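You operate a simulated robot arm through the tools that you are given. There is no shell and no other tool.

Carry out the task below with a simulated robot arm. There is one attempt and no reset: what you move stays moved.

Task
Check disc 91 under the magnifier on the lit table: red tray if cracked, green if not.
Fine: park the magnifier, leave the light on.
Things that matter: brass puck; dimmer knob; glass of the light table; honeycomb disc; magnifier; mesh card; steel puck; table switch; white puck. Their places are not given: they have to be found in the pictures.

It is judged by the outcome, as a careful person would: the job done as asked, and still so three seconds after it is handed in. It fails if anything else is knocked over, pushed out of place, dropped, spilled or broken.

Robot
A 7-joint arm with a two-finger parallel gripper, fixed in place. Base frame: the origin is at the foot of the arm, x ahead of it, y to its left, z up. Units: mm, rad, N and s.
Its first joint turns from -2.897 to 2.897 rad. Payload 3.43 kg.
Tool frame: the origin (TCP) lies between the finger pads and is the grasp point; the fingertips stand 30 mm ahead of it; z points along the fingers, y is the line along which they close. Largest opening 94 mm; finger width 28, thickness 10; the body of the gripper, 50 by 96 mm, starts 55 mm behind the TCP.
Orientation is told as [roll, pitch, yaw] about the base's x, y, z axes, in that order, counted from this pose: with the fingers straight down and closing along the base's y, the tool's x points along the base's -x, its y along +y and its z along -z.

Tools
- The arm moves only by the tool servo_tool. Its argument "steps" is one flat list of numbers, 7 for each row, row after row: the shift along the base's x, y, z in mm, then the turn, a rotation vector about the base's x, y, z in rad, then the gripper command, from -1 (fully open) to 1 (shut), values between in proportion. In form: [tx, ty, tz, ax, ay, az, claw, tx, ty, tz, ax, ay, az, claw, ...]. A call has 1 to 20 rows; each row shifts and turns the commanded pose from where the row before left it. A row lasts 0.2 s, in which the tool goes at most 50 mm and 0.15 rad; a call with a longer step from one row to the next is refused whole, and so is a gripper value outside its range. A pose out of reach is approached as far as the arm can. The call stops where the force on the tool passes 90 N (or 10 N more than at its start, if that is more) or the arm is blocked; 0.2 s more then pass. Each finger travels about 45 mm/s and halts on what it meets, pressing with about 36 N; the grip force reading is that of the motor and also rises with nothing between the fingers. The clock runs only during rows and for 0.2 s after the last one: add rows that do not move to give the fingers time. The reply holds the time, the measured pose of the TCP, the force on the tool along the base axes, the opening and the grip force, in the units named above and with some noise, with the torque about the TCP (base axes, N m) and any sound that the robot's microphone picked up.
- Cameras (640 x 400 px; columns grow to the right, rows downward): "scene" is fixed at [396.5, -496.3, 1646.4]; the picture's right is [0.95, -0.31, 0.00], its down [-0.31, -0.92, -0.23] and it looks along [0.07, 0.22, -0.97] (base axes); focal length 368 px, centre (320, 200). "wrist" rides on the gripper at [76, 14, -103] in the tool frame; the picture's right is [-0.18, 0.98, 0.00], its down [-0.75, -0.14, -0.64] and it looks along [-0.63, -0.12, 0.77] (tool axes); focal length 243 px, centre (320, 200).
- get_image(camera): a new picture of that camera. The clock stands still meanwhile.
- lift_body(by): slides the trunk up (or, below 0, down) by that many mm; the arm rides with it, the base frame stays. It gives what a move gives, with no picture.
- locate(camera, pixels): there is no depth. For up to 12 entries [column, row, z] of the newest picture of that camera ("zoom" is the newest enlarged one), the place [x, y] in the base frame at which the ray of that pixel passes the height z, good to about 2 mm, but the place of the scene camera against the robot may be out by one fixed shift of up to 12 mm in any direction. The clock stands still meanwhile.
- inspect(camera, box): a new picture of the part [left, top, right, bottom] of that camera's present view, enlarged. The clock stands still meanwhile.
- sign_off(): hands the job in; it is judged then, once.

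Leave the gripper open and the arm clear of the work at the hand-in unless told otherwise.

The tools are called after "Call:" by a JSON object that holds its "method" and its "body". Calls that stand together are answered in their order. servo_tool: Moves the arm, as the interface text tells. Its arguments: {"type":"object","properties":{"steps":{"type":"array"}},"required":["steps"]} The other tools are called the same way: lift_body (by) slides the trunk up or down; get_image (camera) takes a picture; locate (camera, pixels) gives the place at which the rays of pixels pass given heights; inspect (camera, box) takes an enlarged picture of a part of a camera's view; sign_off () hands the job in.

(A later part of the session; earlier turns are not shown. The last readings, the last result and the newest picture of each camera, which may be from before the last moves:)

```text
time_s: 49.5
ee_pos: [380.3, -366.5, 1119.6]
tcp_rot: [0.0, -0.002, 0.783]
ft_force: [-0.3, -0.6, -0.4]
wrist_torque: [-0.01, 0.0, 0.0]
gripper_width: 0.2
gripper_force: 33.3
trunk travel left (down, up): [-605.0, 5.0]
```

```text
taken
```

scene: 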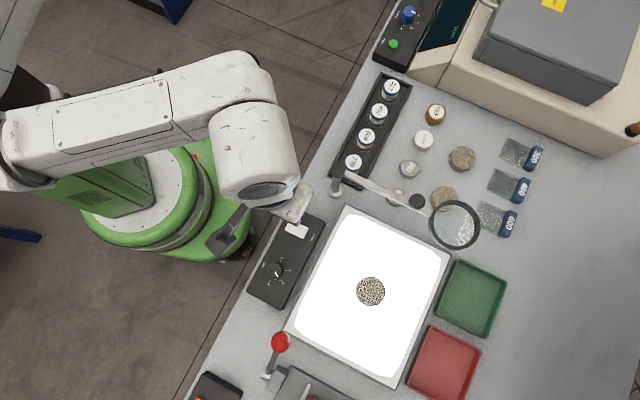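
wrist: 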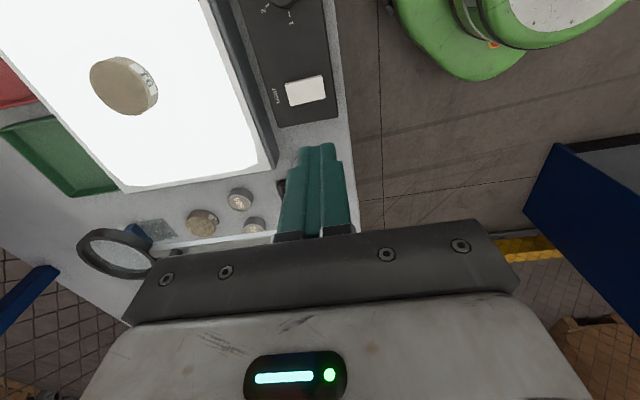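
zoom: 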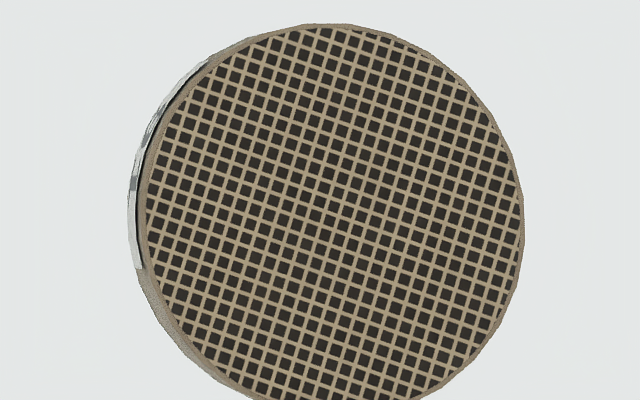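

The light stays on. Now the magnifier: its black knob is near (592,-420). I'll move above it at z≈1180, turning to yaw ≈-0.77 (fingers closing across the magnifier arm), open, and look.

Call:
{"method": "servo_tool", "body": {"steps": [17.7, -3.5, 5.5, 0, 0, -0.141, 0.5, 17.7, -3.5, 5.5, 0, 0, -0.141, 0, 17.7, -3.5, 5.5, 0, 0, -0.141, -0.6, 17.7, -3.5, 5.5, 0, 0, -0.141, -0.6, 17.7, -3.5, 5.5, 0, 0, -0.141, -0.6, 17.7, -3.5, 5.5, 0, 0, -0.141, -0.6, 17.7, -3.5, 5.5, 0, 0, -0.141, -0.6, 17.7, -3.5, 5.5, 0, 0, -0.141, -0.6, 17.7, -3.5, 5.5, 0, 0, -0.141, -0.6, 17.7, -3.5, 5.5, 0, 0, -0.141, -0.6, 17.7, -3.5, 5.5, 0, 0, -0.141, -0.6, 0, 0, 0, 0, 0, 0, -0.6]}}

Call:
{"method": "get_image", "body": {"camera": "wrist"}}

Call:
{"method": "get_image", "body": {"camera": "scene"}}

```text
time_s: 52.1
ee_pos: [574.6, -403.7, 1180.5]
tcp_rot: [0.001, 0.001, -0.772]
ft_force: [0.1, 0.6, 0.2]
wrist_torque: [0.01, -0.01, 0.01]
gripper_width: 75.3
gripper_force: 0.1
trunk travel left (down, up): [-605.0, 5.0]
```

```text
taken
```

wrist: 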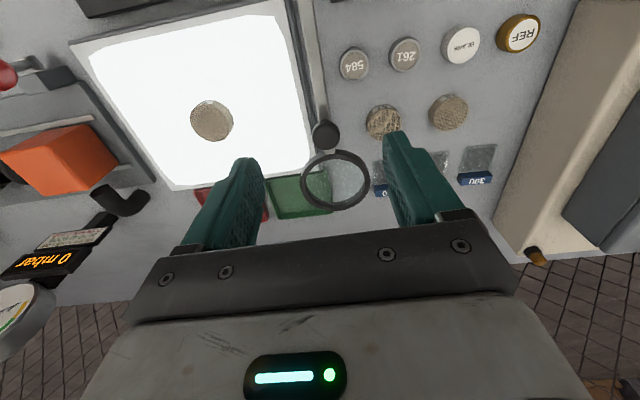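

```text
taken
```

scene: 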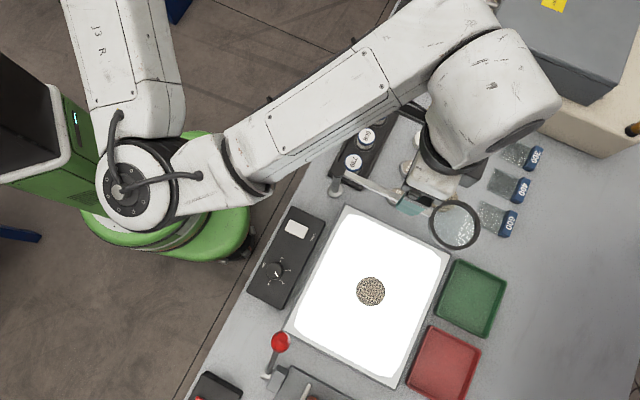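

The knob is at wrist (326,135), lens ring at (336,180). Zoom and locate at several heights.

Call:
{"method": "inspect", "body": {"camera": "wrist", "box": [260, 60, 400, 220]}}

Call:
{"method": "locate", "body": {"camera": "wrist", "pixels": [[326, 132, 1040], [326, 132, 1050], [326, 132, 1060], [326, 132, 1070], [336, 180, 1030], [336, 180, 1040], [336, 180, 1050], [212, 121, 973]]}}

Call:
{"method": "locate", "body": {"camera": "scene", "pixels": [[416.9, 201, 1040], [416.9, 201, 1050], [416.9, 201, 1060], [416.9, 201, 1070], [454.4, 226.4, 1030], [454.4, 226.4, 1040], [454.4, 226.4, 1050], [370, 291, 973]]}}

```text
2.50 times, centred on (330, 140) of wrist
```

zoom: 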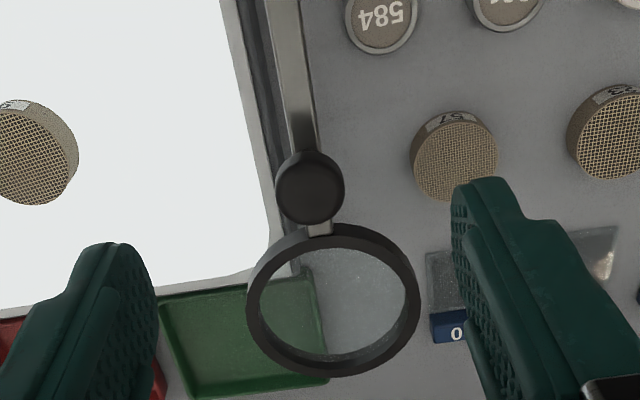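

```text
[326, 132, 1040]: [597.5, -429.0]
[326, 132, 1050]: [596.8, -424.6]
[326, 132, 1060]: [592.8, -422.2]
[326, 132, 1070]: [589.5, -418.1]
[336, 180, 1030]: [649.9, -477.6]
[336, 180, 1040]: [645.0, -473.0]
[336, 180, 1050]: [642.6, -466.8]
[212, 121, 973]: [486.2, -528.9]
```

```text
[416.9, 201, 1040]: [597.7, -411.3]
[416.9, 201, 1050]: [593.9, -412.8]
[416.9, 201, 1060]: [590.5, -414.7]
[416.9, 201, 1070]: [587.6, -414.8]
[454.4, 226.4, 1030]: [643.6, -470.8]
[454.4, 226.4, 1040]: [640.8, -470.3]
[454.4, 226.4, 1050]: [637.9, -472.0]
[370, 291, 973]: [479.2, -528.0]
```

Refine the knob's top-face centre (wrist (325.6,137)).

Call:
{"method": "locate", "body": {"camera": "wrist", "pixels": [[325.6, 137, 1050], [325.6, 137, 1060], [325.6, 137, 1070], [325.6, 137, 1080], [325.6, 121, 1035], [325.6, 121, 1045]]}}

Call:
{"method": "inspect", "body": {"camera": "wrist", "box": [300, 100, 352, 160]}}

```text
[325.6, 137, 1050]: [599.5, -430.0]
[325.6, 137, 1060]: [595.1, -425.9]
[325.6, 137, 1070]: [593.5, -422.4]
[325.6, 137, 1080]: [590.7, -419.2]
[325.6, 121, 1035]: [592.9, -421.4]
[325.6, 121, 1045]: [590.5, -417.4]
```

```text
6.67 times, centred on (326, 130) of wrist
```

zoom: 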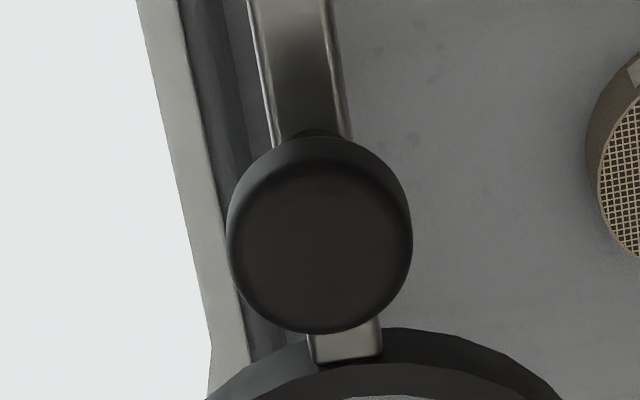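

Knob ≈25 mm across, centre ≈(592.5,-422), top ≈1068; post ≈(490.5,-325), so knob radius ≈141 and lens radius ≈215, arm angle ≈-44°. I'll go above the knob at z≈1120 and check alignment.

Call:
{"method": "servo_tool", "body": {"steps": [9, -9, -30, 0, 0, 0, -0.3, 9, -9.3, -30, 0, 0, 0, -0.3, 0, 0, 0, 0, 0, 0, -0.3]}}

Call:
{"method": "get_image", "body": {"camera": "wrist"}}

Call:
{"method": "inspect", "body": {"camera": "wrist", "box": [220, 90, 420, 215]}}

```text
time_s: 52.9
ee_pos: [591.9, -423.6, 1121.2]
tcp_rot: [-0.001, 0.001, -0.771]
ft_force: [0.4, -0.1, 0.1]
wrist_torque: [0.0, -0.01, 0.01]
gripper_width: 61.0
gripper_force: 0.0
trunk travel left (down, up): [-605.0, 5.0]
```

```text
taken
```

wrist: 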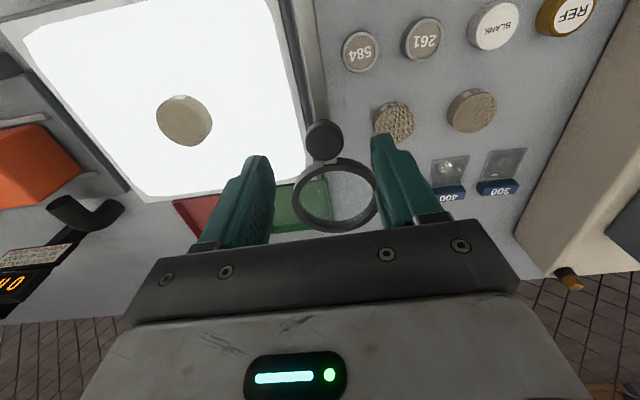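

```text
3.20 times, centred on (320, 152) of wrist
```

zoom: 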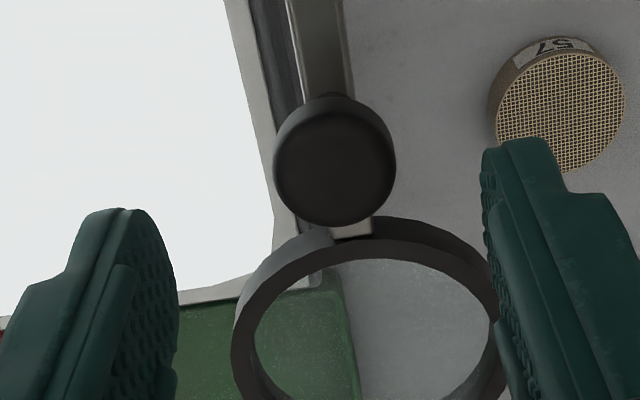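

Knob is centred between the fingers (row/col as expected for top ≈1068). Descend to TCP z≈1082 (tips ≈1052) and close to a light cage around the knob (~27 mm).

Call:
{"method": "servo_tool", "body": {"steps": [0.8, 0.8, -20, 0, 0, 0, -0.3, 0, 0, -19, 0, 0, 0, -0.3, 0, 0, 0, 0, 0, 0, 0.1, 0, 0, 0, 0, 0, 0, 0.36, 0, 0, 0, 0, 0, 0, 0.42, 0, 0, 0, 0, 0, 0, 0.42]}}

Call:
{"method": "get_image", "body": {"camera": "wrist"}}

Call:
{"method": "inspect", "body": {"camera": "wrist", "box": [220, 110, 420, 235]}}

```text
time_s: 54.3
ee_pos: [591.2, -422.5, 1081.7]
tcp_rot: [0.0, 0.0, -0.77]
ft_force: [-0.3, 0.8, 0.6]
wrist_torque: [0.0, 0.0, 0.02]
gripper_width: 27.3
gripper_force: 0.4
trunk travel left (down, up): [-605.0, 5.0]
```

```text
taken
```

wrist: 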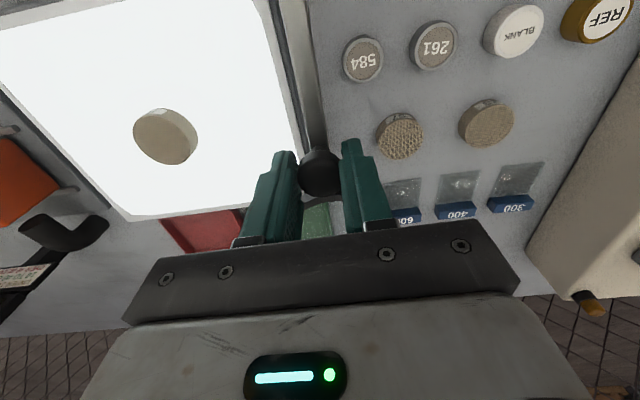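

```text
3.20 times, centred on (320, 172) of wrist
```

zoom: 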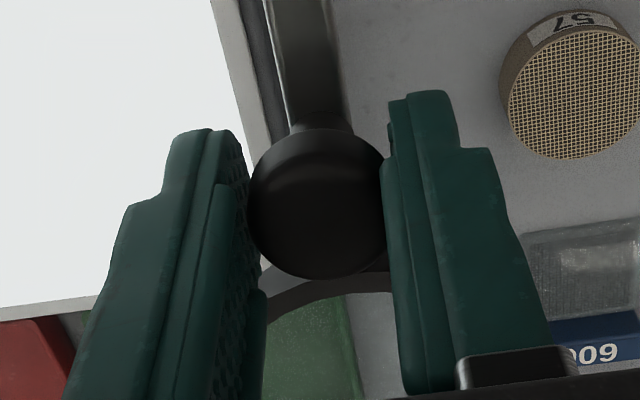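

The knob is caged without squeezing. Park reference: TCP ≈(592,-422,1082), yaw -0.77. I'll begin swinging clockwise about the post in small arc steps: first two rows, then check force.

Call:
{"method": "servo_tool", "body": {"steps": [-8.73, -8.4, 0, 0, 0, -0.086, 0.42, -9.41, -7.59, 0, 0, 0, -0.086, 0.42, 0, 0, 0, 0, 0, 0, 0.42]}}

Call:
{"method": "get_image", "body": {"camera": "wrist"}}

Call:
{"method": "get_image", "body": {"camera": "scene"}}

```text
time_s: 55.1
ee_pos: [575.3, -436.9, 1081.5]
tcp_rot: [0.0, 0.001, -0.942]
ft_force: [-0.9, 0.2, -0.7]
wrist_torque: [0.0, -0.02, -0.03]
gripper_width: 27.4
gripper_force: 0.0
trunk travel left (down, up): [-605.0, 5.0]
```

```text
taken
```

wrist: 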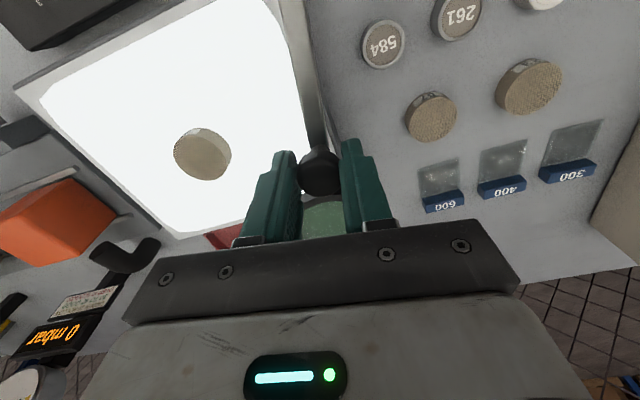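

```text
taken
```

scene: 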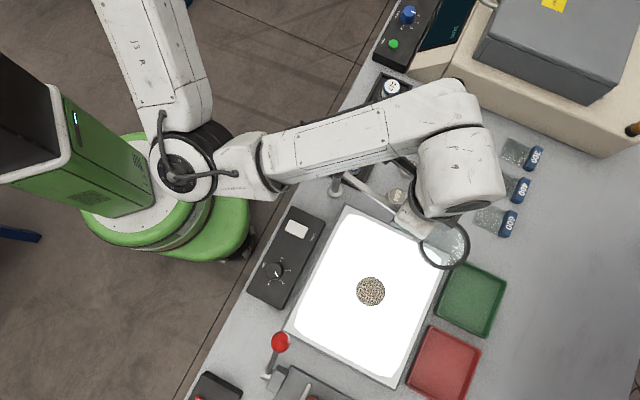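

It follows easily (knob still centred at wrist (320,172)). Continue the remaining arc to angle ≈-93°.

Call:
{"method": "servo_tool", "body": {"steps": [-10.04, -6.76, 0, 0, 0, -0.086, 0.42, -10.59, -5.88, 0, 0, 0, -0.086, 0.42, -11.05, -4.95, 0, 0, 0, -0.086, 0.42, -11.42, -3.97, 0, 0, 0, -0.086, 0.42, -11.73, -2.98, 0, 0, 0, -0.086, 0.42, 0, 0, 0, 0, 0, 0, 0.42]}}

Call:
{"method": "servo_tool", "body": {"steps": [-11.95, -1.96, 0, 0, 0, -0.086, 0.42, -12.06, -0.93, 0, 0, 0, -0.086, 0.42, -12.1, 0.12, 0, 0, 0, -0.086, 0.42, 0, 0, 0, 0, 0, 0, 0.42]}}

Call:
{"method": "get_image", "body": {"camera": "wrist"}}

Call:
{"method": "get_image", "body": {"camera": "scene"}}

```text
time_s: 56.5
ee_pos: [519.9, -461.9, 1082.7]
tcp_rot: [0.0, 0.001, -1.374]
ft_force: [-0.1, -0.8, 0.3]
wrist_torque: [-0.03, -0.01, 0.03]
gripper_width: 27.5
gripper_force: 0.1
trunk travel left (down, up): [-605.0, 5.0]
```

```text
time_s: 57.5
ee_pos: [483.3, -465.4, 1082.8]
tcp_rot: [-0.001, 0.001, -1.632]
ft_force: [-0.2, 0.2, 0.8]
wrist_torque: [-0.02, 0.03, 0.02]
gripper_width: 27.2
gripper_force: 0.0
trunk travel left (down, up): [-605.0, 5.0]
```

```text
taken
```

wrist: 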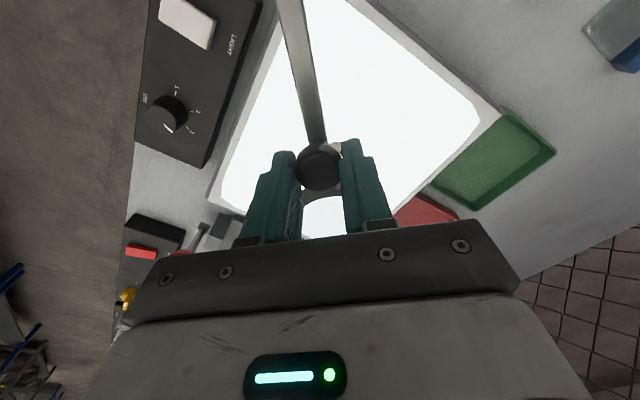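

```text
taken
```

scene: 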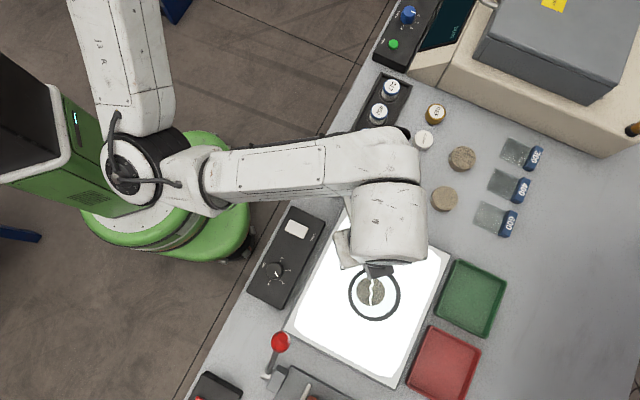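

The lens is over disc 91 in the scene view (374,293), and something bright crosses the disc. Zoom in.

Call:
{"method": "inspect", "body": {"camera": "scene", "box": [340, 265, 404, 320]}}

Call:
{"method": "inspect", "body": {"camera": "scene", "box": [356, 277, 388, 305]}}

```text
7.27 times, centred on (372, 292) of scene
```

zoom: 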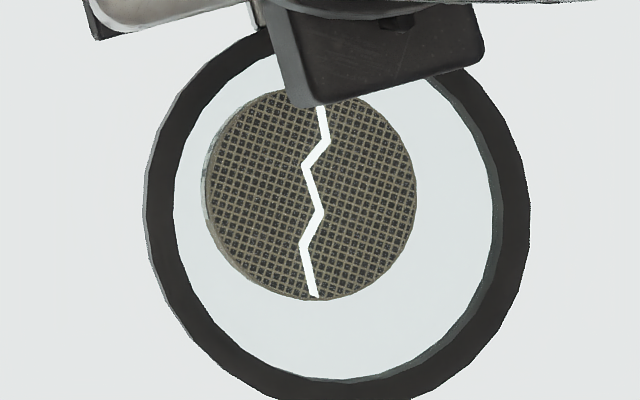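

```text
14.29 times, centred on (372, 291) of scene
```

zoom: 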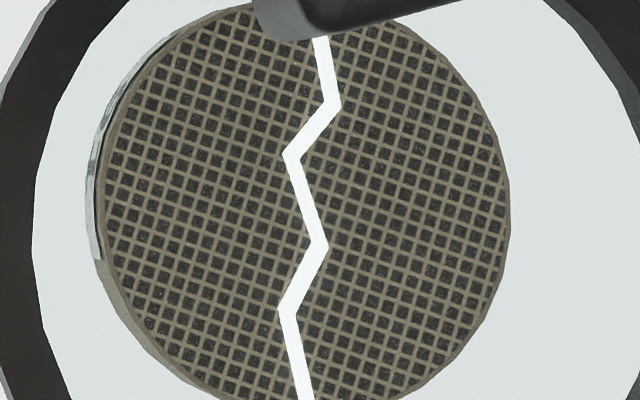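

A bright zig-zag crack runs right across disc 91: it is cracked, so it goes in the red tray. First I swing the magnifier back to its park position along the reverse arc.

Call:
{"method": "servo_tool", "body": {"steps": [12.1, -0.12, 0, 0, 0, 0.086, 0.42, 12.06, 0.93, 0, 0, 0, 0.086, 0.42, 11.95, 1.96, 0, 0, 0, 0.086, 0.42, 11.73, 2.98, 0, 0, 0, 0.086, 0.42, 11.42, 3.97, 0, 0, 0, 0.086, 0.42, 0, 0, 0, 0, 0, 0, 0.42]}}

Call:
{"method": "servo_tool", "body": {"steps": [11.05, 4.95, 0, 0, 0, 0.086, 0.42, 10.59, 5.88, 0, 0, 0, 0.086, 0.42, 10.04, 6.76, 0, 0, 0, 0.086, 0.42, 9.41, 7.59, 0, 0, 0, 0.086, 0.42, 8.73, 8.4, 0, 0, 0, 0.086, 0.42, 0, 0, 0, 0, 0, 0, 0.42]}}

Call:
{"method": "get_image", "body": {"camera": "wrist"}}

Call:
{"method": "get_image", "body": {"camera": "scene"}}

```text
time_s: 58.9
ee_pos: [541.5, -455.8, 1080.9]
tcp_rot: [0.0, -0.001, -1.198]
ft_force: [-0.5, 0.3, -0.6]
wrist_torque: [0.01, 0.01, 0.03]
gripper_width: 27.3
gripper_force: 0.0
trunk travel left (down, up): [-605.0, 5.0]
```

```text
time_s: 60.3
ee_pos: [591.3, -421.9, 1083.5]
tcp_rot: [-0.001, -0.001, -0.769]
ft_force: [-0.4, -0.1, -0.3]
wrist_torque: [-0.02, 0.03, 0.01]
gripper_width: 27.4
gripper_force: 0.6
trunk travel left (down, up): [-605.0, 5.0]
```

```text
taken
```

wrist: 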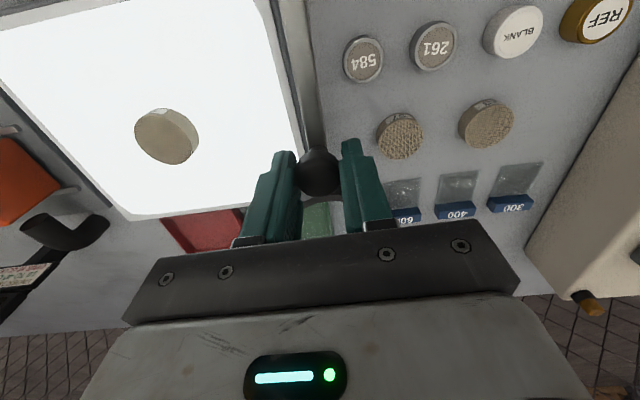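

```text
taken
```

scene: 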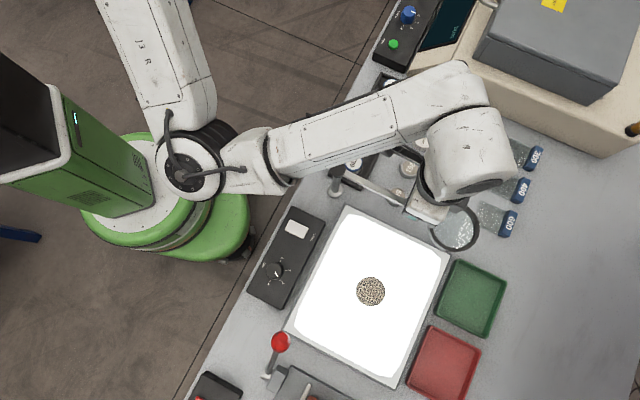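

Back at the start pose; the knob sits slightly to the left between the fingers (play), so I nudge 1.5 mm further in the park direction, then open and lift clear.

Call:
{"method": "servo_tool", "body": {"steps": [1.1, 1.1, 0, 0, 0, 0.01, 0.42, 0, 0, 0, 0, 0, 0, 0.42, 0, 0, 0, 0, 0, 0, 0.1, 0, 0, 0, 0, 0, 0, -0.3, 0, 0, 0, 0, 0, 0, -0.3, 0, 0, 30, 0, 0, 0, -0.3, 0, 0, 40, 0, 0, 0, -0.3, 0, 0, 30, 0, 0, 0, -0.3, 0, 0, 0, 0, 0, 0, -0.3]}}

Call:
{"method": "get_image", "body": {"camera": "wrist"}}

Call:
{"method": "inspect", "body": {"camera": "scene", "box": [320, 150, 500, 260]}}

```text
time_s: 62.3
ee_pos: [591.7, -420.5, 1180.6]
tcp_rot: [0.0, -0.001, -0.759]
ft_force: [1.0, -0.7, 0.6]
wrist_torque: [0.02, 0.02, -0.02]
gripper_width: 61.3
gripper_force: 0.0
trunk travel left (down, up): [-605.0, 5.0]
```

```text
taken
```

wrist: 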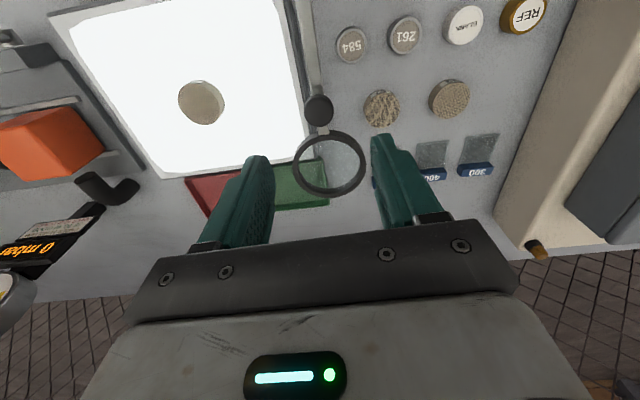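

```text
3.56 times, centred on (410, 205) of scene
```

zoom: 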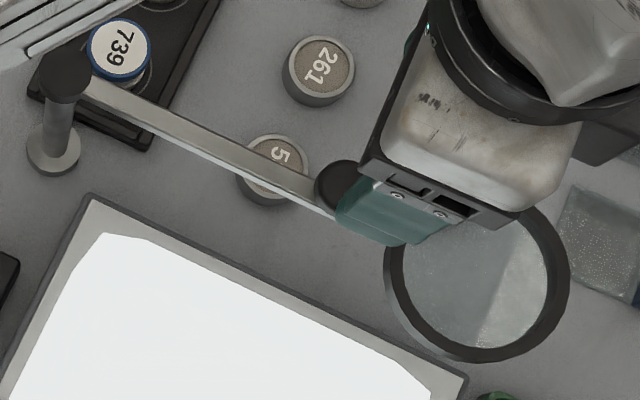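

The magnifier is back where it started (lens ring at the same zoom position). Now go above disc 91 on the glass (481,-537) keeping this yaw, and look.

Call:
{"method": "servo_tool", "body": {"steps": [-27.7, -29.1, 0, 0, 0, 0, -0.6, -27.7, -29.1, 0, 0, 0, 0, -0.6, -27.7, -29.1, -10, 0, 0, 0, -0.6, -27.6, -29.2, -20, 0, 0, 0, -0.6, 0, 0, -40, 0, 0, 0, -0.6, 0, 0, -40, 0, 0, 0, -0.6, 0, 0, 0, 0, 0, 0, -0.6]}}

Call:
{"method": "get_image", "body": {"camera": "wrist"}}

Call:
{"method": "get_image", "body": {"camera": "scene"}}

```text
time_s: 63.9
ee_pos: [484.4, -537.5, 1072.0]
tcp_rot: [0.0, 0.001, -0.757]
ft_force: [0.4, 0.7, -0.1]
wrist_torque: [0.0, 0.02, 0.0]
gripper_width: 75.2
gripper_force: 0.0
trunk travel left (down, up): [-605.0, 5.0]
```

```text
taken
```

wrist: 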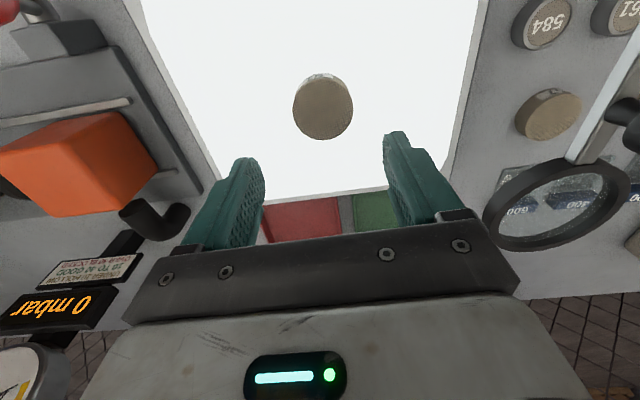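

```text
taken
```

scene: 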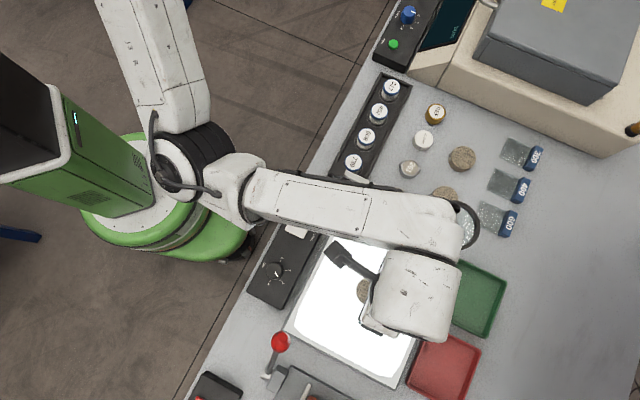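

Disc is at wrist (323,108). Zoom for its exact centre.

Call:
{"method": "inspect", "body": {"camera": "wrist", "box": [263, 62, 383, 137]}}

Call:
{"method": "locate", "body": {"camera": "wrist", "pixels": [[323, 109, 973], [293, 109, 973], [353, 109, 973], [323, 80, 973], [323, 138, 973], [302, 220, 905], [268, 218, 905], [335, 210, 905]]}}

```text
5.33 times, centred on (323, 100) of wrist
```

zoom: 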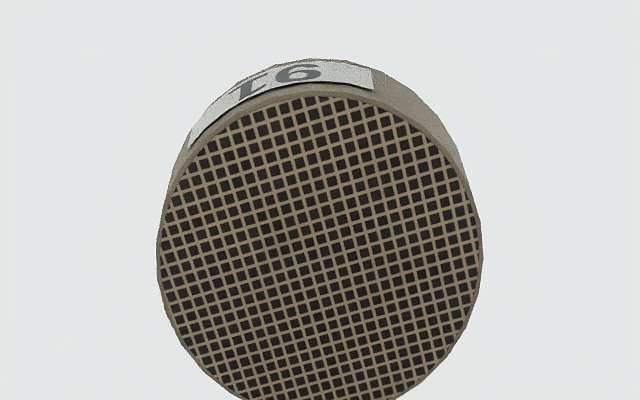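

```text
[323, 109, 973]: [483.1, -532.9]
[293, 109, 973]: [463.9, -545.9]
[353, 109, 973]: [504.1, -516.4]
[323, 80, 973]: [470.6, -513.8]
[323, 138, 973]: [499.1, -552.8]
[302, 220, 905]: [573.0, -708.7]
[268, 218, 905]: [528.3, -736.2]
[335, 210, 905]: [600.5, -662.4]
```

Disc centre ≈(483.5,-533.4). Adjust (+0,+3) and descend to TCP z≈986, then close gently.

Call:
{"method": "servo_tool", "body": {"steps": [0, 1.5, -30, 0, 0, 0, -0.6, 0, 1.5, -30, 0, 0, 0, -0.6, 0, 0, -18, 0, 0, 0, -0.6, 0, 0, -8, 0, 0, 0, -0.6, 0, 0, 0, 0, 0, 0, -0.6]}}

Call:
{"method": "inspect", "body": {"camera": "wrist", "box": [180, 90, 460, 265]}}

```text
time_s: 65.1
ee_pos: [483.1, -533.1, 984.9]
tcp_rot: [0.001, -0.001, -0.758]
ft_force: [-0.4, 0.2, 0.2]
wrist_torque: [0.03, 0.0, -0.01]
gripper_width: 75.1
gripper_force: 0.0
trunk travel left (down, up): [-605.0, 5.0]
```

```text
2.29 times, centred on (320, 178) of wrist
```

zoom: 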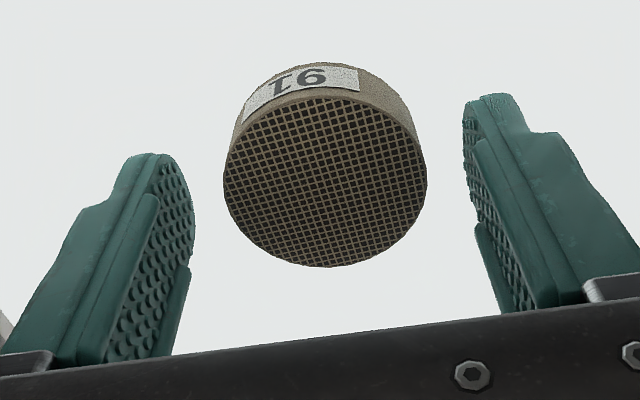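

Disc 91 is nicely between the fingers. Close gently.

Call:
{"method": "servo_tool", "body": {"steps": [0, 0, 0, 0, 0, 0, -0.3, 0, 0, 0, 0, 0, 0, 0.02, 0, 0, 0, 0, 0, 0, 0.02, 0, 0, 0, 0, 0, 0, 0.02, 0, 0, 0, 0, 0, 0, 0.02]}}

Call:
{"method": "servo_tool", "body": {"steps": [0, 0, 15, 0, 0, 0, 0.02, 0, 0, 35, 0, 0, 0, 0.02, 0, 0, 40, 0, 0, 0, 0.02, 0, 0, 40, 0, 0, 0, 0.02, 0, 0, 20, 0, 0, 0, 0.02, 0, 0, 0, 0, 0, 0, 0.02]}}

Call:
{"method": "get_image", "body": {"camera": "wrist"}}

Call:
{"method": "get_image", "body": {"camera": "scene"}}

```text
time_s: 66.3
ee_pos: [483.8, -533.1, 985.3]
tcp_rot: [-0.001, -0.001, -0.759]
ft_force: [-0.5, -0.1, -0.1]
wrist_torque: [-0.01, 0.02, 0.03]
gripper_width: 49.1
gripper_force: 35.8
trunk travel left (down, up): [-605.0, 5.0]
```

```text
time_s: 67.7
ee_pos: [482.7, -531.2, 1137.0]
tcp_rot: [0.0, 0.001, -0.761]
ft_force: [-0.2, 0.1, -0.2]
wrist_torque: [-0.03, -0.02, -0.02]
gripper_width: 49.7
gripper_force: 36.3
trunk travel left (down, up): [-605.0, 5.0]
```

```text
taken
```

wrist: 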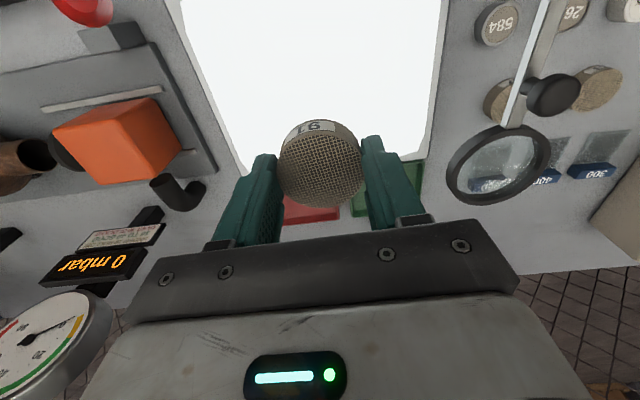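

```text
taken
```

scene: 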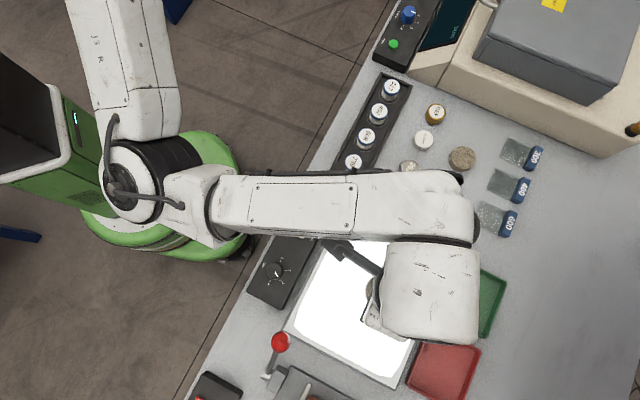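

Disc 91 is lifted. Next move at z≈1137 to about (550,-660) to see the red tray from closer.

Call:
{"method": "servo_tool", "body": {"steps": [16.8, -32.2, 0, 0, 0, 0, 0.02, 16.8, -32.2, 0, 0, 0, 0, 0.02, 16.8, -32.2, 0, 0, 0, 0, 0.02, 16.8, -32.2, 0, 0, 0, 0, 0.02, 0, 0, 0, 0, 0, 0, 0.02]}}

Call:
{"method": "get_image", "body": {"camera": "wrist"}}

Call:
{"method": "get_image", "body": {"camera": "scene"}}

```text
time_s: 68.9
ee_pos: [549.5, -660.5, 1135.9]
tcp_rot: [0.0, -0.001, -0.757]
ft_force: [0.5, -0.2, 0.2]
wrist_torque: [0.03, 0.01, 0.0]
gripper_width: 49.8
gripper_force: 36.0
trunk travel left (down, up): [-605.0, 5.0]
```

```text
taken
```

wrist: 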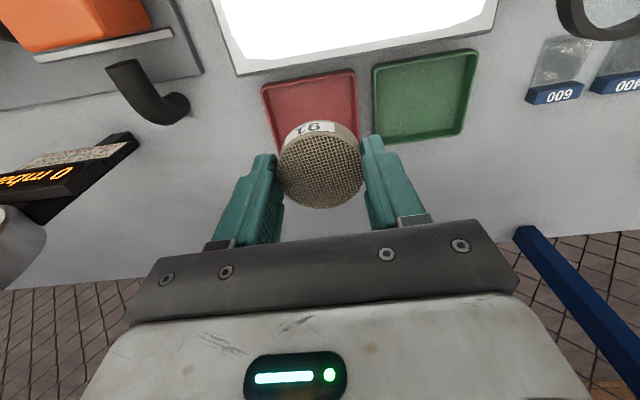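

```text
taken
```

scene: 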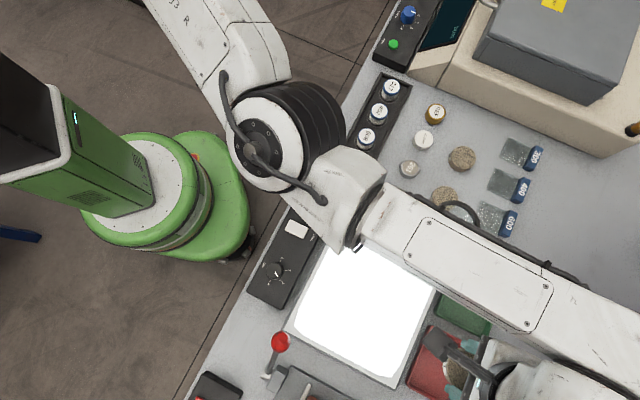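

The elbow moved up high (fine). The red tray is at wrist (312,110), partly behind the held disc. Zoom and locate its corners.

Call:
{"method": "inspect", "body": {"camera": "wrist", "box": [220, 40, 500, 215]}}

Call:
{"method": "locate", "body": {"camera": "wrist", "pixels": [[262, 88, 915], [355, 71, 915], [360, 145, 915], [275, 160, 915], [372, 68, 915], [478, 50, 915], [468, 133, 915], [374, 142, 915]]}}

```text
2.29 times, centred on (360, 128) of wrist
```

zoom: 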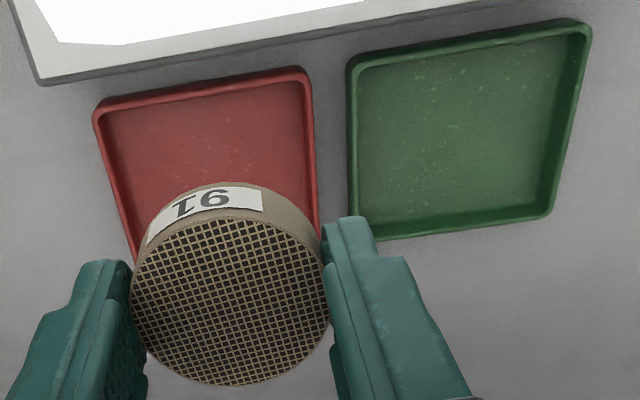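

```text
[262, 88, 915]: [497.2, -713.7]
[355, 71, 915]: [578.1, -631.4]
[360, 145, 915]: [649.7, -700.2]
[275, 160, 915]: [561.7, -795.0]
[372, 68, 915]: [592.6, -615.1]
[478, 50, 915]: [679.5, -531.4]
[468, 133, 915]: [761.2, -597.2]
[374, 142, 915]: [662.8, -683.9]
```

Red tray rim corners (497,-714) and (578,-631) with ~115×100 mm size give its centre ≈(573,-708). I'll move over it at the same height, then descend in stages.

Call:
{"method": "servo_tool", "body": {"steps": [11.8, -23.8, 0, 0, 0, 0, 0.02, 11.7, -23.7, 0, 0, 0, 0, 0.02, 0, 0, -30, 0, 0, 0, 0.02, 0, 0, -30, 0, 0, 0, 0.02, 0, 0, 0, 0, 0, 0, 0.02]}}

Call:
{"method": "get_image", "body": {"camera": "wrist"}}

Call:
{"method": "get_image", "body": {"camera": "scene"}}

```text
time_s: 70.1
ee_pos: [557.2, -667.7, 1076.5]
tcp_rot: [0.0, -0.002, -0.76]
ft_force: [-0.2, 0.5, -0.3]
wrist_torque: [0.01, 0.0, 0.03]
gripper_width: 49.8
gripper_force: 36.3
out of reach, approached as far as the arm can: row 1, 2, 3
trunk travel left (down, up): [-605.0, 5.0]
```

```text
taken
```

wrist: 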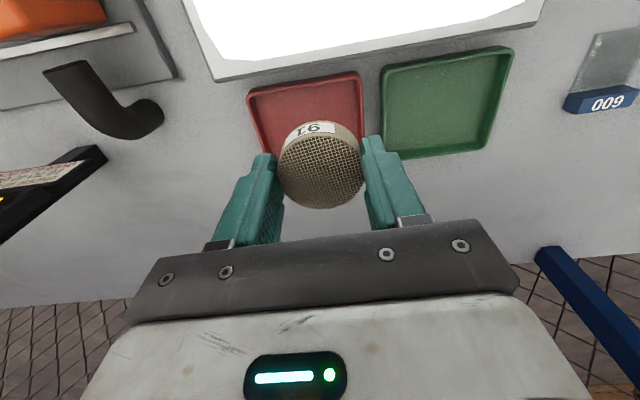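

```text
taken
```

scene: 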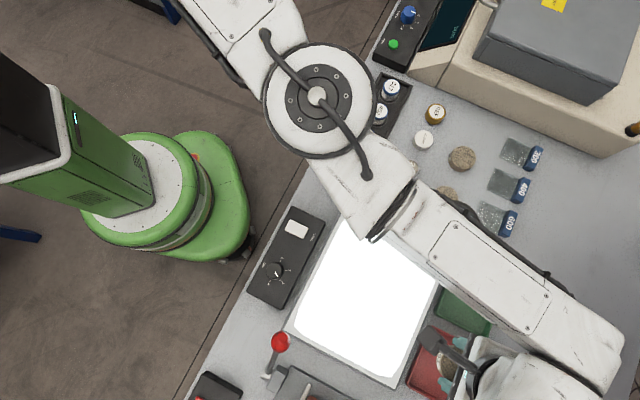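

At this trunk height (573,-708) is just out of reach; the arm stopped at (557,-668,1076). I'll raise the tool 60 mm, then lower the trunk by 120 mm to regain reach, and check the elbow clearance.

Call:
{"method": "servo_tool", "body": {"steps": [0, 0, 30, 0, 0, 0, 0.02, 0, 0, 30, 0, 0, 0, 0.02, 0, 0, 0, 0, 0, 0, 0.02]}}

Call:
{"method": "get_image", "body": {"camera": "scene"}}

```text
time_s: 70.9
ee_pos: [558.0, -668.8, 1135.5]
tcp_rot: [0.001, 0.0, -0.758]
ft_force: [-1.1, 0.0, -0.1]
wrist_torque: [0.0, 0.02, 0.0]
gripper_width: 49.7
gripper_force: 36.1
trunk travel left (down, up): [-605.0, 5.0]
```

```text
taken
```

scene: 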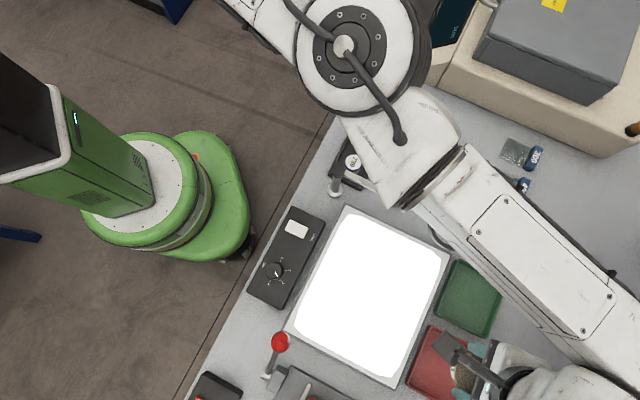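

The elbow is high (≈1400), so lowering the trunk by 120 mm is safe: tool goes to ≈1016, disc bottom ≈979, beyond the glass edge. Do it.

Call:
{"method": "lift_body", "body": {"by": -120}}

Call:
{"method": "get_image", "body": {"camera": "scene"}}

Call:
{"method": "get_image", "body": {"camera": "wrist"}}

```text
time_s: 72.4
ee_pos: [557.0, -668.3, 1014.7]
tcp_rot: [-0.001, -0.001, -0.76]
ft_force: [0.0, -0.2, 0.3]
wrist_torque: [0.03, 0.03, 0.01]
gripper_width: 49.6
gripper_force: 36.1
trunk travel left (down, up): [-485.0, 125.0]
```

```text
taken
```

scene: 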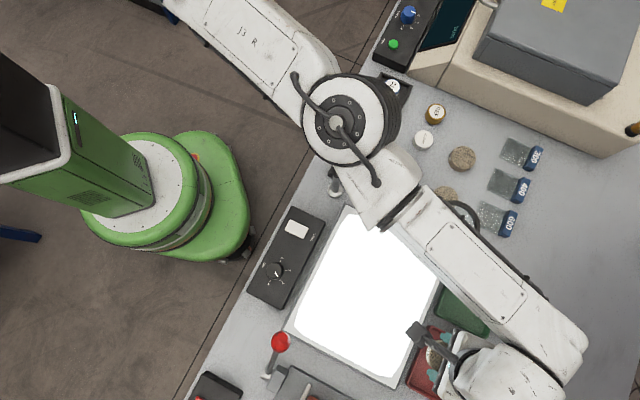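

```text
taken
```

wrist: 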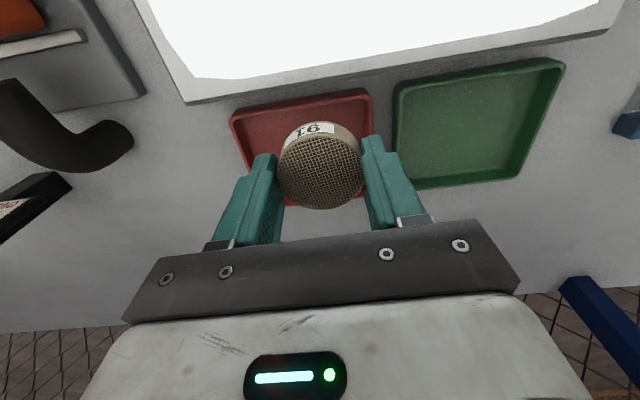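

Elbow clearance is fine. Now extend to (573,-708) at this height.

Call:
{"method": "servo_tool", "body": {"steps": [8, -20, 0, 0, 0, 0, 0.02, 8, -19.7, 0, 0, 0, 0, 0.02, 0, 0, 0, 0, 0, 0, 0.02]}}

Call:
{"method": "get_image", "body": {"camera": "wrist"}}

Call:
{"method": "get_image", "body": {"camera": "scene"}}

```text
time_s: 73.2
ee_pos: [561.2, -676.1, 1019.7]
tcp_rot: [-0.002, -0.002, -0.76]
ft_force: [-0.1, -0.7, -0.6]
wrist_torque: [0.01, -0.03, 0.0]
gripper_width: 49.5
gripper_force: 36.2
out of reach, approached as far as the arm can: row 1, 2
trunk travel left (down, up): [-485.0, 125.0]
```

```text
taken
```

wrist: 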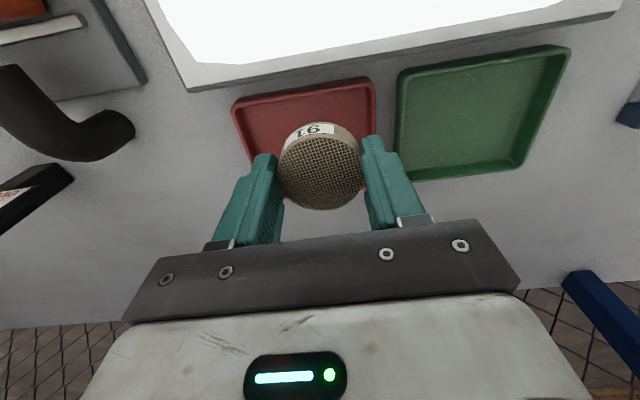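

```text
taken
```

scene: 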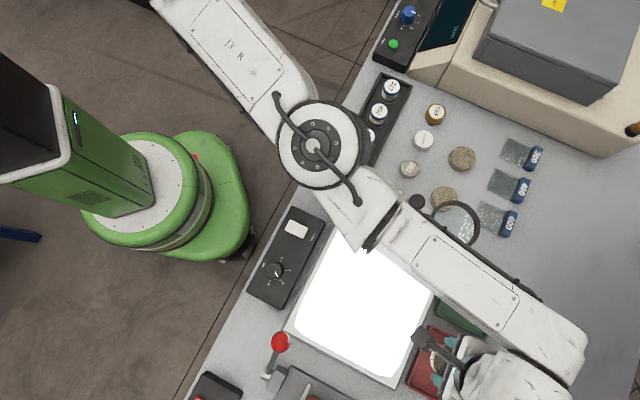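

Same limit since the arm's shape relative to the trunk didn't change. I need the arm raised relative to the trunk: raise the tool 100 mm, then lower the trunk 100 mm, checking the elbow.

Call:
{"method": "servo_tool", "body": {"steps": [-2, 2, 35, 0, 0, 0, 0.02, -2, 2, 35, 0, 0, 0, 0.02, 0, 0, 30, 0, 0, 0, 0.02, 0, 0, 0, 0, 0, 0, 0.02]}}

Call:
{"method": "get_image", "body": {"camera": "scene"}}

```text
time_s: 74.2
ee_pos: [556.3, -672.9, 1119.0]
tcp_rot: [0.001, 0.0, -0.761]
ft_force: [-0.7, -0.3, -0.6]
wrist_torque: [-0.04, 0.01, -0.02]
gripper_width: 49.7
gripper_force: 36.0
trunk travel left (down, up): [-485.0, 125.0]
```

```text
taken
```

scene: 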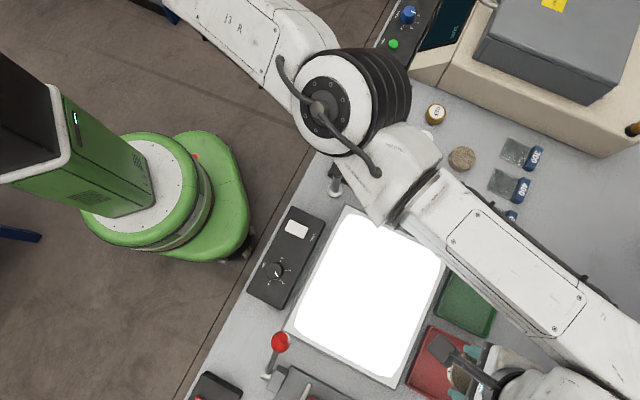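

Now lower the trunk 100 mm (tool → ≈1019) and re-check.

Call:
{"method": "lift_body", "body": {"by": -100}}

Call:
{"method": "get_image", "body": {"camera": "scene"}}

```text
time_s: 75.6
ee_pos: [554.8, -671.7, 1018.7]
tcp_rot: [0.001, 0.0, -0.76]
ft_force: [-0.5, 0.3, 0.0]
wrist_torque: [-0.03, 0.01, -0.01]
gripper_width: 49.5
gripper_force: 35.5
trunk travel left (down, up): [-385.0, 225.0]
```

```text
taken
```

scene: 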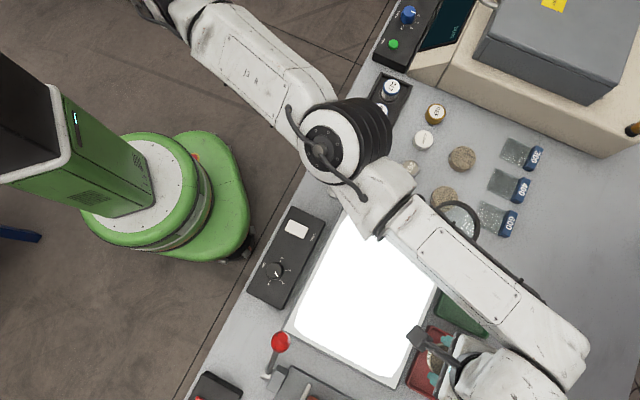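

Elbow ≈1260, clear of the post by ~100 mm. Try to extend to (573,-708) now.

Call:
{"method": "servo_tool", "body": {"steps": [9, -18, 0, 0, 0, 0, 0.02, 9, -18, 0, 0, 0, 0, 0.02, 0, 0, 0, 0, 0, 0, 0.02]}}

Call:
{"method": "get_image", "body": {"camera": "wrist"}}

Call:
{"method": "get_image", "body": {"camera": "scene"}}

```text
time_s: 76.4
ee_pos: [555.4, -674.0, 1017.8]
tcp_rot: [0.0, 0.0, -0.76]
ft_force: [-0.6, 0.1, 0.5]
wrist_torque: [0.02, 0.01, 0.0]
gripper_width: 49.8
gripper_force: 36.0
out of reach, approached as far as the arm can: row 1, 2
trunk travel left (down, up): [-385.0, 225.0]
```

```text
taken
```

wrist: 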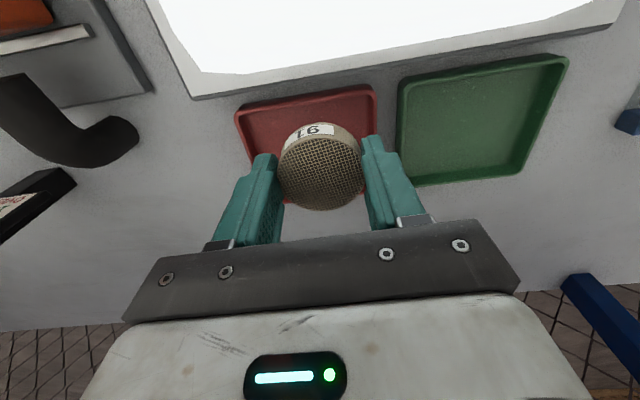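

```text
taken
```

scene: 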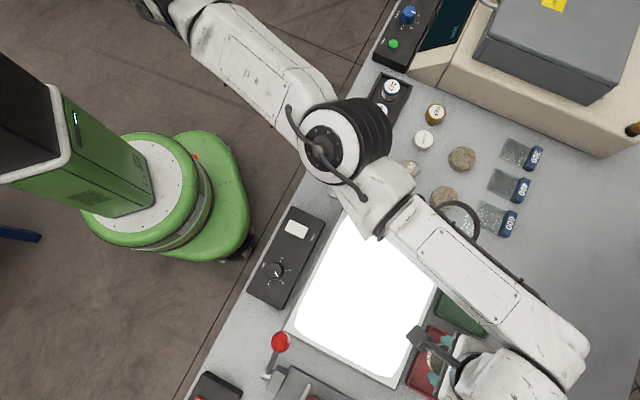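

Still limited at r≈873, though near disc 91 the arm reached r≈898 with a different wrist yaw. I'll turn the tool in place to yaw ≈+0.26 (disc is round, clear of everything at z≈1018) and retry a small extension.

Call:
{"method": "servo_tool", "body": {"steps": [0, 0, 0, 0, 0, 0.146, 0.02, 0, 0, 0, 0, 0, 0.146, 0.02, 0, 0, 0, 0, 0, 0.146, 0.02, 0, 0, 0, 0, 0, 0.146, 0.02, 0, 0, 0, 0, 0, 0.146, 0.02, 0, 0, 0, 0, 0, 0.146, 0.02, 0, 0, 0, 0, 0, 0.146, 0.02, 5, -10, 0, 0, 0, 0, 0.02, 5, -10, 0, 0, 0, 0, 0.02, 0, 0, 0, 0, 0, 0, 0.02]}}

Call:
{"method": "get_image", "body": {"camera": "scene"}}

Call:
{"method": "get_image", "body": {"camera": "wrist"}}

```text
time_s: 78.6
ee_pos: [554.6, -672.0, 1019.0]
tcp_rot: [-0.001, -0.001, 0.264]
ft_force: [0.1, -0.2, 0.0]
wrist_torque: [-0.02, -0.01, 0.01]
gripper_width: 49.5
gripper_force: 36.1
out of reach, approached as far as the arm can: row 8, 9
trunk travel left (down, up): [-385.0, 225.0]
```

```text
taken
```

scene: 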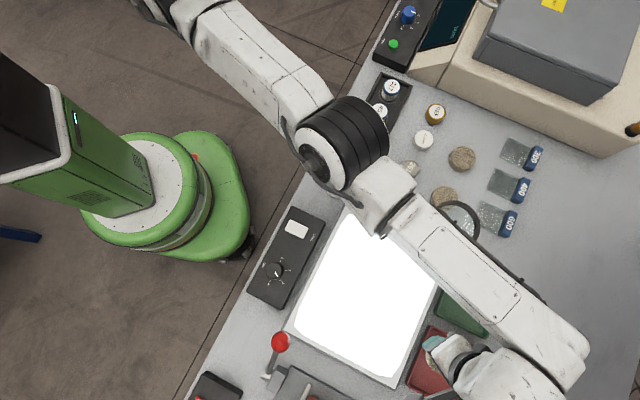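

```text
taken
```

wrist: 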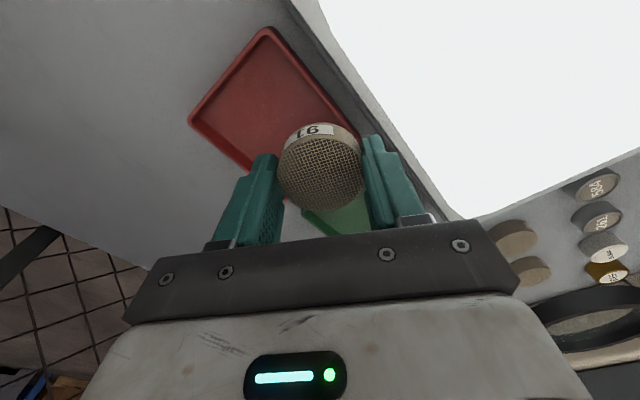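

Same limit, and the elbow ended up on the wrong side after this swing. The way I reached disc 91 (arm extended first, then everything turned with the first joint) worked, so I'll: raise the trunk back, retract over the glass, extend towards disc 91's old place, then sweep along a wide arc to the red tray. First raise the trunk by 220 mm.

Call:
{"method": "lift_body", "body": {"by": 220}}

Call:
{"method": "get_image", "body": {"camera": "scene"}}

```text
time_s: 80.9
ee_pos: [555.1, -671.1, 1238.5]
tcp_rot: [-0.001, -0.001, 0.263]
ft_force: [0.0, 1.0, 0.2]
wrist_torque: [-0.01, -0.01, 0.0]
gripper_width: 49.4
gripper_force: 36.1
trunk travel left (down, up): [-605.0, 5.0]
```

```text
taken
```

scene: 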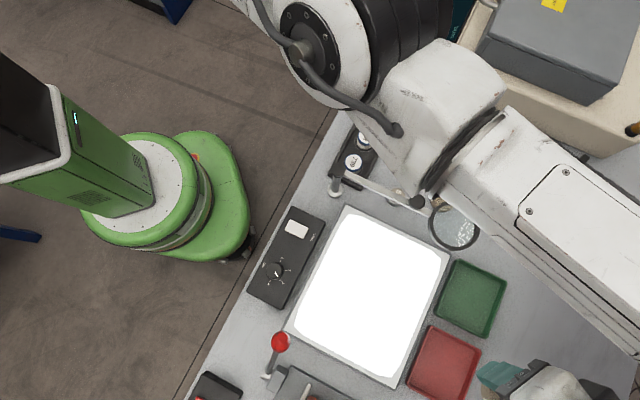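

Now retract to about (482,-531,1190) and check the elbow.

Call:
{"method": "servo_tool", "body": {"steps": [-18.3, 35, -12, 0, 0, 0, 0.02, -18.3, 35, -12, 0, 0, 0, 0.02, -18.2, 35, -12, 0, 0, 0, 0.02, -18.2, 35, -12, 0, 0, 0, 0.02, 0, 0, 0, 0, 0, 0, 0.02]}}

Call:
{"method": "get_image", "body": {"camera": "scene"}}

```text
time_s: 82.1
ee_pos: [555.0, -671.3, 1238.2]
tcp_rot: [-0.002, 0.0, 0.264]
ft_force: [0.2, -0.1, 0.5]
wrist_torque: [0.0, 0.02, -0.02]
gripper_width: 49.4
gripper_force: 36.1
out of reach, approached as far as the arm can: row 1, 2, 3, 4
trunk travel left (down, up): [-605.0, 5.0]
```

```text
taken
```

scene: 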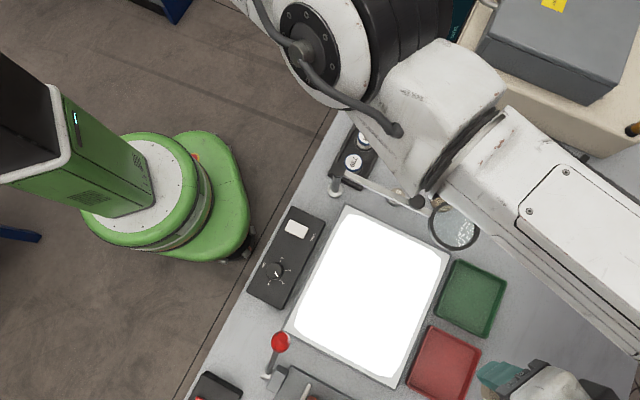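

The arm is stuck at some joint limit in this posture. I'll undo the last successful motion: turn the yaw back to -0.76, then try to retract.

Call:
{"method": "servo_tool", "body": {"steps": [0, 0, 0, 0, 0, -0.146, 0.02, 0, 0, 0, 0, 0, -0.146, 0.02, 0, 0, 0, 0, 0, -0.146, 0.02, 0, 0, 0, 0, 0, -0.146, 0.02, 0, 0, 0, 0, 0, -0.146, 0.02, 0, 0, 0, 0, 0, -0.146, 0.02, 0, 0, 0, 0, 0, -0.146, 0.02, 0, 0, 0, 0, 0, 0, 0.02]}}

Call:
{"method": "servo_tool", "body": {"steps": [-9, 17, 0, 0, 0, 0, 0.02, -9, 17, 0, 0, 0, 0, 0.02, 0, 0, 0, 0, 0, 0, 0.02]}}

Call:
{"method": "get_image", "body": {"camera": "scene"}}

```text
time_s: 83.9
ee_pos: [553.2, -674.3, 1237.1]
tcp_rot: [-0.001, -0.001, -0.763]
ft_force: [0.4, 0.7, 0.0]
wrist_torque: [0.01, 0.02, 0.01]
gripper_width: 49.8
gripper_force: 35.9
trunk travel left (down, up): [-605.0, 5.0]
```

```text
time_s: 84.7
ee_pos: [534.7, -638.6, 1235.1]
tcp_rot: [0.001, 0.0, -0.758]
ft_force: [0.7, 0.1, -0.6]
wrist_torque: [0.05, 0.01, 0.0]
gripper_width: 49.2
gripper_force: 36.2
trunk travel left (down, up): [-605.0, 5.0]
```

```text
taken
```

scene: 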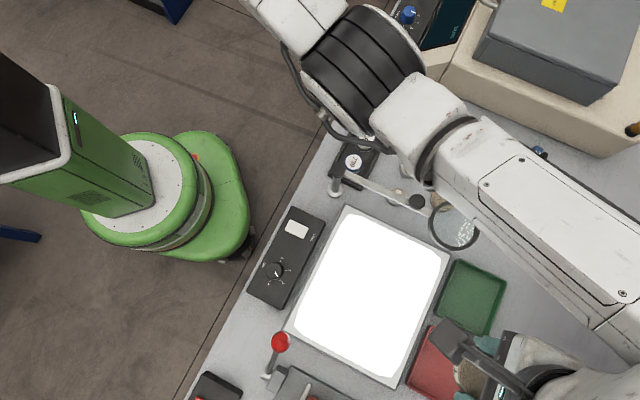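

Retraction works again. Continue to about (482,-531,1190).

Call:
{"method": "servo_tool", "body": {"steps": [-13, 27, -11, 0, 0, 0, 0.02, -13, 27, -11, 0, 0, 0, 0.02, -13, 27, -11, 0, 0, 0, 0.02, -13, 27, -11, 0, 0, 0, 0.02, 0, 0, 0, 0, 0, 0, 0.02]}}

Call:
{"method": "get_image", "body": {"camera": "scene"}}

```text
time_s: 85.9
ee_pos: [482.3, -528.8, 1195.4]
tcp_rot: [0.0, 0.0, -0.758]
ft_force: [1.0, 0.4, -0.7]
wrist_torque: [-0.02, -0.01, 0.01]
gripper_width: 49.4
gripper_force: 35.4
trunk travel left (down, up): [-605.0, 5.0]
```

```text
taken
```

scene: 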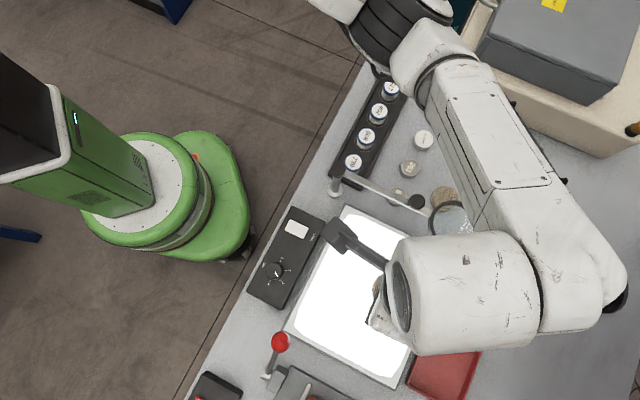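

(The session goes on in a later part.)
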